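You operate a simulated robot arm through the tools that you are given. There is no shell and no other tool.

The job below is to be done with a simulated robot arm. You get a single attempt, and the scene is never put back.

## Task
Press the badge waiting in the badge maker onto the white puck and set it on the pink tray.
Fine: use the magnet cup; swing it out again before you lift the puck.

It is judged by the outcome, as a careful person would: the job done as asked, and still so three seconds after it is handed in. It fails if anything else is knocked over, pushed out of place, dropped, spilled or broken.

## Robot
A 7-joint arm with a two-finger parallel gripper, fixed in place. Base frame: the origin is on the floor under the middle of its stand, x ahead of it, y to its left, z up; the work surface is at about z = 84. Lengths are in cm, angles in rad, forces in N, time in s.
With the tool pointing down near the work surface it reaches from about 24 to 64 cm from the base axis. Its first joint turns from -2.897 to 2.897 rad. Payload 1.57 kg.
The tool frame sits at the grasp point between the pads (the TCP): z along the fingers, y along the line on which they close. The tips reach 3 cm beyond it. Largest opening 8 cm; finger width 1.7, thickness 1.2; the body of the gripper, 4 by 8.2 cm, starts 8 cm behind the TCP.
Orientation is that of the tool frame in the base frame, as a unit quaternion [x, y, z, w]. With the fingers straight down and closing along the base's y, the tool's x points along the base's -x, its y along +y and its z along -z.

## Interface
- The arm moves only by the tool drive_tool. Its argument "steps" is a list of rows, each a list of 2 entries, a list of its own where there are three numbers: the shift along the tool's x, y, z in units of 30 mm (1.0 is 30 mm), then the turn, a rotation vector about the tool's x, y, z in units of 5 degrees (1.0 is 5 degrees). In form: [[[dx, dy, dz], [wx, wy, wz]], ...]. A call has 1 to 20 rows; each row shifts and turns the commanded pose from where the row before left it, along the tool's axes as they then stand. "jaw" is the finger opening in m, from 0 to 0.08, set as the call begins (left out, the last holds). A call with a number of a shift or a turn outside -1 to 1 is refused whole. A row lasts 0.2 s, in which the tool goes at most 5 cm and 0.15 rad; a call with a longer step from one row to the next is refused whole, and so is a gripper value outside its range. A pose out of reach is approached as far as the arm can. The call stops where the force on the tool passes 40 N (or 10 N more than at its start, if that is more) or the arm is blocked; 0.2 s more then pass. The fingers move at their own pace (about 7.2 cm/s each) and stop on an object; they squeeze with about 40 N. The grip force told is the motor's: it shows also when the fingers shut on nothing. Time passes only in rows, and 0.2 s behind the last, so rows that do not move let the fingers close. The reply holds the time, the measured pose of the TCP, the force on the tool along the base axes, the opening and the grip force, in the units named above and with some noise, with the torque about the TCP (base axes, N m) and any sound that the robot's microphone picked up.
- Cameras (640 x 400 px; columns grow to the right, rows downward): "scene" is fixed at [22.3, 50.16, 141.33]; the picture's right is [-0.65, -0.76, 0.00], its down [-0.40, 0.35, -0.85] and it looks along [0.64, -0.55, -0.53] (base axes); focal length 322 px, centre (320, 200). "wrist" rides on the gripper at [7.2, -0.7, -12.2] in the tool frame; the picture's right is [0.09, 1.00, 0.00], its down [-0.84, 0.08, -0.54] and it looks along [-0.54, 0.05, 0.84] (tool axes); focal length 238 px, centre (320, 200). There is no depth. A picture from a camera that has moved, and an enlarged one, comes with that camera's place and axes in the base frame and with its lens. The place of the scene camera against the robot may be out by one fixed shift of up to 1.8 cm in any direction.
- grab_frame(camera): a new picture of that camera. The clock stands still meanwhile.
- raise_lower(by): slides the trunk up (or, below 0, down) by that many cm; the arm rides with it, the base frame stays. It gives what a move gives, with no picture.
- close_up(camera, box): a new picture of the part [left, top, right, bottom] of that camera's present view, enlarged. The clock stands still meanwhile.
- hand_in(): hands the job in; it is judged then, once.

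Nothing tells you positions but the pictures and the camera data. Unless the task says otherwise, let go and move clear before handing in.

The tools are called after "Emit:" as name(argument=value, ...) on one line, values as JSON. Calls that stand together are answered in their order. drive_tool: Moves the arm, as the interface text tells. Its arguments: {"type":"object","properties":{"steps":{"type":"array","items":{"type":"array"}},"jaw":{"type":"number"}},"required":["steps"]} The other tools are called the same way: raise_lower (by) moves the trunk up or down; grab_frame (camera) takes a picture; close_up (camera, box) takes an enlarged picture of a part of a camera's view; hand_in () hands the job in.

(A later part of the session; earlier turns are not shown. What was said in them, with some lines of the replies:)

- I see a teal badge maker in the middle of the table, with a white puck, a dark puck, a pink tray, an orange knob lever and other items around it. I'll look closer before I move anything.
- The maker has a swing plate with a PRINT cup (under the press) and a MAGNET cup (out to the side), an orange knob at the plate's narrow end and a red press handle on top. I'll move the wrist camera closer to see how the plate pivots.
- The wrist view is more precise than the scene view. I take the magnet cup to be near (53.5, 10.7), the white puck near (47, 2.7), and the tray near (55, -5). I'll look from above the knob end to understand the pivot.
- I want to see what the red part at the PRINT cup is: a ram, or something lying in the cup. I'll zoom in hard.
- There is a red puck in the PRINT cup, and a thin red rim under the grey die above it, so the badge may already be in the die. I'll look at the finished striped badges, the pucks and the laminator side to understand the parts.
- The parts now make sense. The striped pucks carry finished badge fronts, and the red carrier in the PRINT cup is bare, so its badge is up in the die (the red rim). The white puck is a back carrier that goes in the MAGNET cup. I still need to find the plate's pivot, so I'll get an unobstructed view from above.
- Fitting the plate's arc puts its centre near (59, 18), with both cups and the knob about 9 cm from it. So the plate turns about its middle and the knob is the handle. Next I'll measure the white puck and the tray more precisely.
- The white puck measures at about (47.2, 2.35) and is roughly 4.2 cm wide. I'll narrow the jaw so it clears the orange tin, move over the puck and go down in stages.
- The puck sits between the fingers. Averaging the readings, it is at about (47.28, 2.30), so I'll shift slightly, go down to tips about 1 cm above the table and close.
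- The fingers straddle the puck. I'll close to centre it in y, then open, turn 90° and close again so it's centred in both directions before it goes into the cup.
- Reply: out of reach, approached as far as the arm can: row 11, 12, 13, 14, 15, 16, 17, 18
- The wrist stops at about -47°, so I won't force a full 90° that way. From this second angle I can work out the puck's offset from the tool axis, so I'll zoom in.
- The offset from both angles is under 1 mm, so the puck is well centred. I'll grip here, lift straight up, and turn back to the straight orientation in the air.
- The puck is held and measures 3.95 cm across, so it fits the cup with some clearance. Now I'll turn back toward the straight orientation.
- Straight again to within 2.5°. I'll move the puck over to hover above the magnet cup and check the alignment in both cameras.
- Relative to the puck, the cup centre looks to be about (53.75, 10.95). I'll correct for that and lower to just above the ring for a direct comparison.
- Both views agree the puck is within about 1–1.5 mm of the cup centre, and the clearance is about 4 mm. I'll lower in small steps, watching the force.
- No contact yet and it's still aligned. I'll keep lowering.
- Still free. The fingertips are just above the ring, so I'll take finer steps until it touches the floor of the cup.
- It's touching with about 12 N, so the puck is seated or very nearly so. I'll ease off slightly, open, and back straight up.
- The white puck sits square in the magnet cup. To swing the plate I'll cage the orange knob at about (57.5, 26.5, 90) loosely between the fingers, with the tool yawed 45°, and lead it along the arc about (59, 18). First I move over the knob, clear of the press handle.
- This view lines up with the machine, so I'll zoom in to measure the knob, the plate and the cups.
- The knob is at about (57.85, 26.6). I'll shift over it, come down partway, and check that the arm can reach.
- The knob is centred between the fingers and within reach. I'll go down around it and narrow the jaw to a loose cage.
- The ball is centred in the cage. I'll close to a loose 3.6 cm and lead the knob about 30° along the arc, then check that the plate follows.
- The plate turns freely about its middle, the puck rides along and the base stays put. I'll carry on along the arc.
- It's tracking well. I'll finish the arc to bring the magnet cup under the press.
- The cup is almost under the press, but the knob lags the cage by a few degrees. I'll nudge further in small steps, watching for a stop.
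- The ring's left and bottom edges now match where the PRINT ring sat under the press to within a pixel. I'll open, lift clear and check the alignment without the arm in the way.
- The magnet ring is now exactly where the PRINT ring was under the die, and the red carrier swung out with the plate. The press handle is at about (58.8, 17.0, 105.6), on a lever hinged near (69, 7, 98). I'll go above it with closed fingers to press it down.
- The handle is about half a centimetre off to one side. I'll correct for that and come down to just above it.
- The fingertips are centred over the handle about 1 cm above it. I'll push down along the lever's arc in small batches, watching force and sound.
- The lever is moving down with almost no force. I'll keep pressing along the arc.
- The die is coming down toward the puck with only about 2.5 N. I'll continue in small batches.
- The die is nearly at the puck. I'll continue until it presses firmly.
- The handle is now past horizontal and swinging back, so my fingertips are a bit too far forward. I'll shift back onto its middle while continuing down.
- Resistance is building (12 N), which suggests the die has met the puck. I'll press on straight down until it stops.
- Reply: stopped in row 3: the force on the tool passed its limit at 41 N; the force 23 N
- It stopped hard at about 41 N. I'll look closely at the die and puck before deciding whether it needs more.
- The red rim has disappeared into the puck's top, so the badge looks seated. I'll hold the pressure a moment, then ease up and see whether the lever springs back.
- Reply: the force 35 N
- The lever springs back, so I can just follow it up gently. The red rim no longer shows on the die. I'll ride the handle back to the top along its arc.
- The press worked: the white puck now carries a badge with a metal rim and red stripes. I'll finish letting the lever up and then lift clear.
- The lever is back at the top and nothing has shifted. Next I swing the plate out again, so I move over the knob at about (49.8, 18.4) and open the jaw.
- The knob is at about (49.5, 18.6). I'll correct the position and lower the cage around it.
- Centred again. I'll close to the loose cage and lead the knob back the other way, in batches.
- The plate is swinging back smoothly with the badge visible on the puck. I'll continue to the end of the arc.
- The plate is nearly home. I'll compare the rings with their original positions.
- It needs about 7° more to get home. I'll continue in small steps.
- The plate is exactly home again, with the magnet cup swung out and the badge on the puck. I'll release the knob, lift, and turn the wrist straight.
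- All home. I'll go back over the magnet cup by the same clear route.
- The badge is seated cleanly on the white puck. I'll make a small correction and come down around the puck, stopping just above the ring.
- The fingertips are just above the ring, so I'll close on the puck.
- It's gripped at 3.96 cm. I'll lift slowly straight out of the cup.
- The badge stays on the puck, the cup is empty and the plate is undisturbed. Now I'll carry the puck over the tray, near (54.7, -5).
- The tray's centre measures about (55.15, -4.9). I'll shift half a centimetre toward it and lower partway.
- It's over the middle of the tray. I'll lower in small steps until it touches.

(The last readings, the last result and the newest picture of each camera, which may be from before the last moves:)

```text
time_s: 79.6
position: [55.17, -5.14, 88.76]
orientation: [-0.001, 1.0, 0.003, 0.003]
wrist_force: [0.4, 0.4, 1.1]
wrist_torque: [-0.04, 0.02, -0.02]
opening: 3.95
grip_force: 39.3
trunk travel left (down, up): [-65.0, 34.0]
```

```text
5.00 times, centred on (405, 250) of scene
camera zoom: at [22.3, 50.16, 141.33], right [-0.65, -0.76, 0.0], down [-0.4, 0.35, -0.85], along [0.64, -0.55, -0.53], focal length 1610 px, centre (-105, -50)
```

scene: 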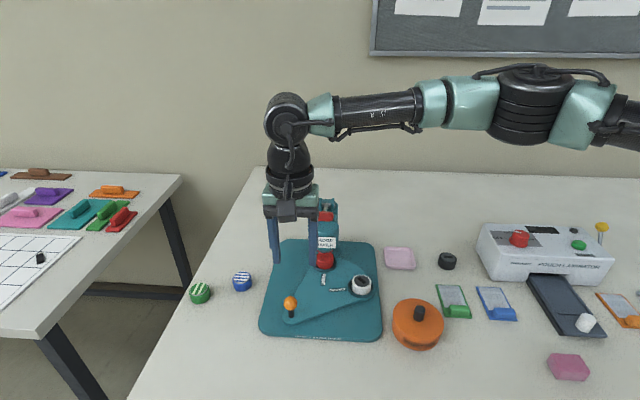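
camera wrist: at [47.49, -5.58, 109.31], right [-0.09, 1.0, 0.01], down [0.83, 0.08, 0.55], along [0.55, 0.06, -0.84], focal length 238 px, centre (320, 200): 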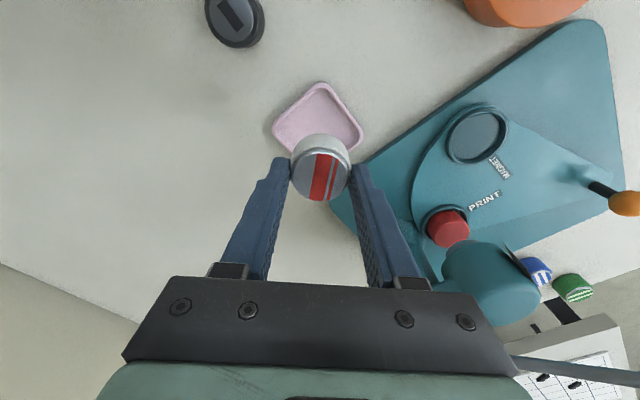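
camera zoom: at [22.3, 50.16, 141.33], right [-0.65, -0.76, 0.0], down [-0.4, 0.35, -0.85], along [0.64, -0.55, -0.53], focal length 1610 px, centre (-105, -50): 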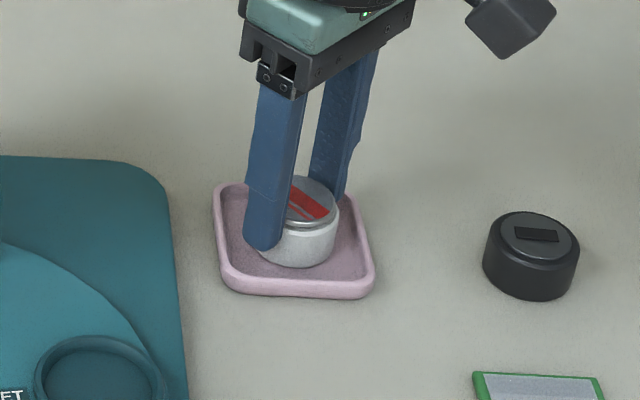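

Emit:
drive_tool(steps=[[[0, 0, 0.04], [0, 0, 0]], [[0, 0, 0], [0, 0, 0]]])

```text
time_s: 80.2
position: [55.33, -4.94, 88.82]
orientation: [-0.001, 1.0, 0.003, 0.005]
wrist_force: [-0.3, -2.5, 9.8]
wrist_torque: [-0.19, 0.13, 0.02]
opening: 3.95
grip_force: 40.1
trunk travel left (down, up): [-65.0, 34.0]
```

The puck is resting on the tray floor (about 10 N). I'll ease off slightly, open partway so the fingers stay inside the rim, and lift straight up.

Emit:
drive_tool(steps=[[[0, 0, -0.03], [0, 0, 0]], [[0, 0, 0], [0, 0, 0]]])

Emit:
drive_tool(steps=[[[0, 0, 0], [0, 0, 0]], [[0, 0, 0], [0, 0, 0]], [[0, 0, 0], [0, 0, 0]]], jaw=0.054)

Emit:
close_up(camera="scene", box=[360, 210, 450, 290])

```text
time_s: 80.8
position: [55.3, -5.0, 88.73]
orientation: [-0.001, 1.0, 0.003, 0.005]
wrist_force: [0.8, -3.7, 9.5]
wrist_torque: [-0.19, 0.02, 0.05]
opening: 3.93
grip_force: 39.3
trunk travel left (down, up): [-65.0, 34.0]
```

```text
time_s: 81.6
position: [55.17, -4.91, 88.6]
orientation: [-0.001, 1.0, 0.004, 0.004]
wrist_force: [0.1, 0.1, -0.3]
wrist_torque: [0.0, 0.0, -0.04]
opening: 5.38
grip_force: 0.1
trunk travel left (down, up): [-65.0, 34.0]
```

```text
5.00 times, centred on (405, 250) of scene
camera zoom: at [22.3, 50.16, 141.33], right [-0.65, -0.76, 0.0], down [-0.4, 0.35, -0.85], along [0.64, -0.55, -0.53], focal length 1610 px, centre (-105, -50)
```

zoom: 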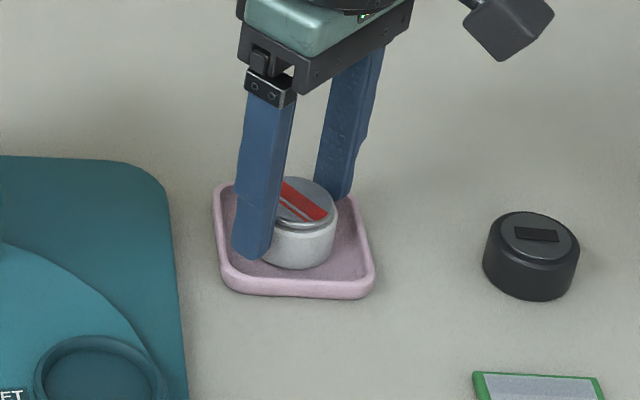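

Released cleanly, with the puck flat in the tray. I'll lift straight up and move clear.

Emit:
drive_tool(steps=[[[0, 0, -0.3], [0, 0, 0]], [[0, 0, -0.6], [0, 0, 0]], [[0, 0, -0.9], [0, 0, 0]], [[0, 0, -0.9], [0, 0, 0]], [[0, 0, -0.9], [0, 0, 0]], [[0.3, 0, -0.9], [0, 0, 0]], [[0.6, 0, -0.9], [0, 0, 0]], [[0.8, 0, -0.6], [0, 0, 0]], [[0.8, 0, 0], [0, 0, 0]], [[0, 0, 0], [0, 0, 0]]])

Emit:
grab_frame(camera="scene")

Emit:
close_up(camera="scene", box=[360, 210, 450, 290])

Emit:
close_up(camera="scene", box=[250, 180, 410, 350])

Emit:
grab_frame(camera="wrist")

```text
time_s: 83.8
position: [47.65, -4.83, 106.76]
orientation: [-0.001, 1.0, 0.004, 0.003]
wrist_force: [0.4, -0.6, 0.6]
wrist_torque: [-0.01, 0.01, -0.01]
opening: 5.4
grip_force: 0.1
trunk travel left (down, up): [-65.0, 34.0]
```

```text
taken
```

scene: 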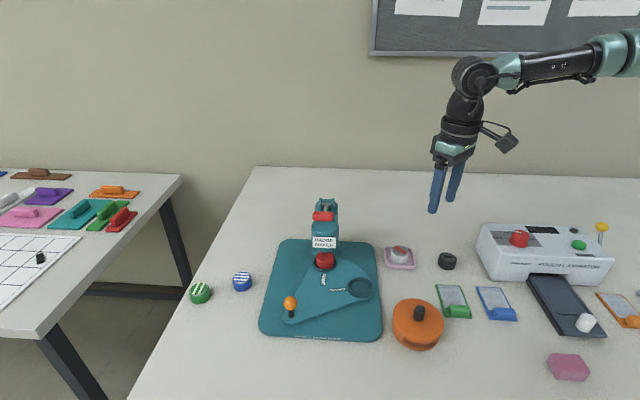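

```text
5.00 times, centred on (405, 250) of scene
camera zoom: at [22.3, 50.16, 141.33], right [-0.65, -0.76, 0.0], down [-0.4, 0.35, -0.85], along [0.64, -0.55, -0.53], focal length 1610 px, centre (-105, -50)
```

zoom: 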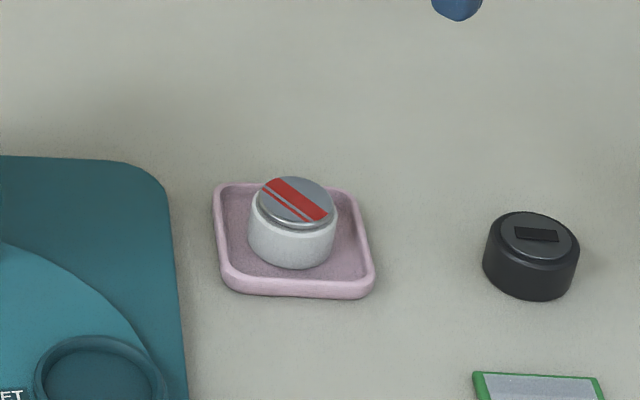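

```text
2.35 times, centred on (330, 265) of scene
camera zoom: at [22.3, 50.16, 141.33], right [-0.65, -0.76, 0.0], down [-0.4, 0.35, -0.85], along [0.64, -0.55, -0.53], focal length 758 px, centre (296, 47)
```

zoom: 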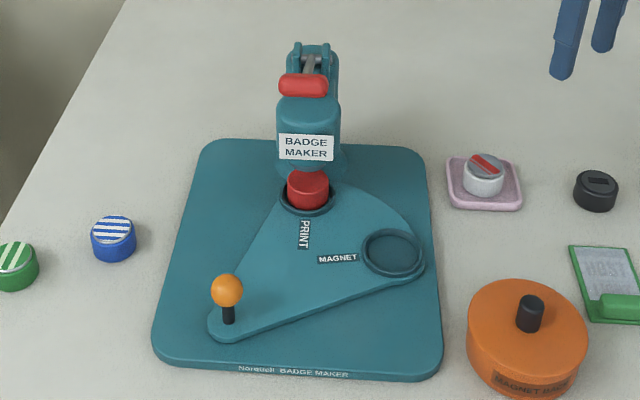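

```text
taken
camera wrist: at [40.38, -5.63, 118.84], right [-0.09, 1.0, 0.01], down [0.83, 0.08, 0.55], along [0.55, 0.06, -0.84], focal length 238 px, centre (320, 200)
```

wrist: 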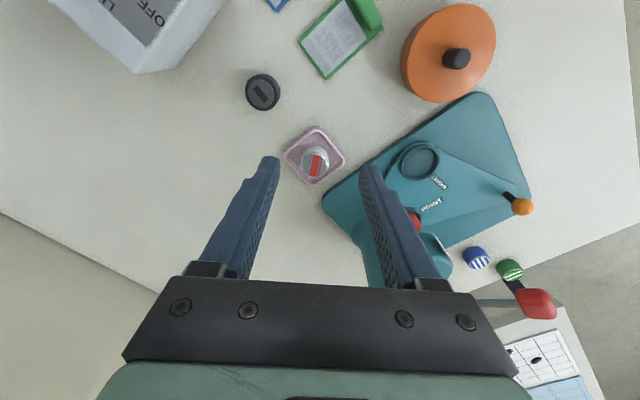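

The white puck sits flat on the pink tray with the striped badge pressed on. The magnet cup is swung out and empty, the lever is up, and everything else is where it was. The arm is clear, so I'm handing in.

Emit:
hand_in()

```text
The job is handed in.
```

The job is handed in: the badge is pressed onto the white puck, and the puck sits flat near the middle of the pink tray.

I put the puck in the magnet cup and swung it under the press. I pressed until the lever stopped hard, at about 41 N. The badge, with its metal rim and red stripes, came away from the die onto the puck. I then swung the magnet cup out again before lifting the puck.

In the last pictures the press lever is up and the swing plate is back where it started. The red carrier is still in the PRINT cup, and nothing else looks moved. The arm had let go and moved clear before I handed in.
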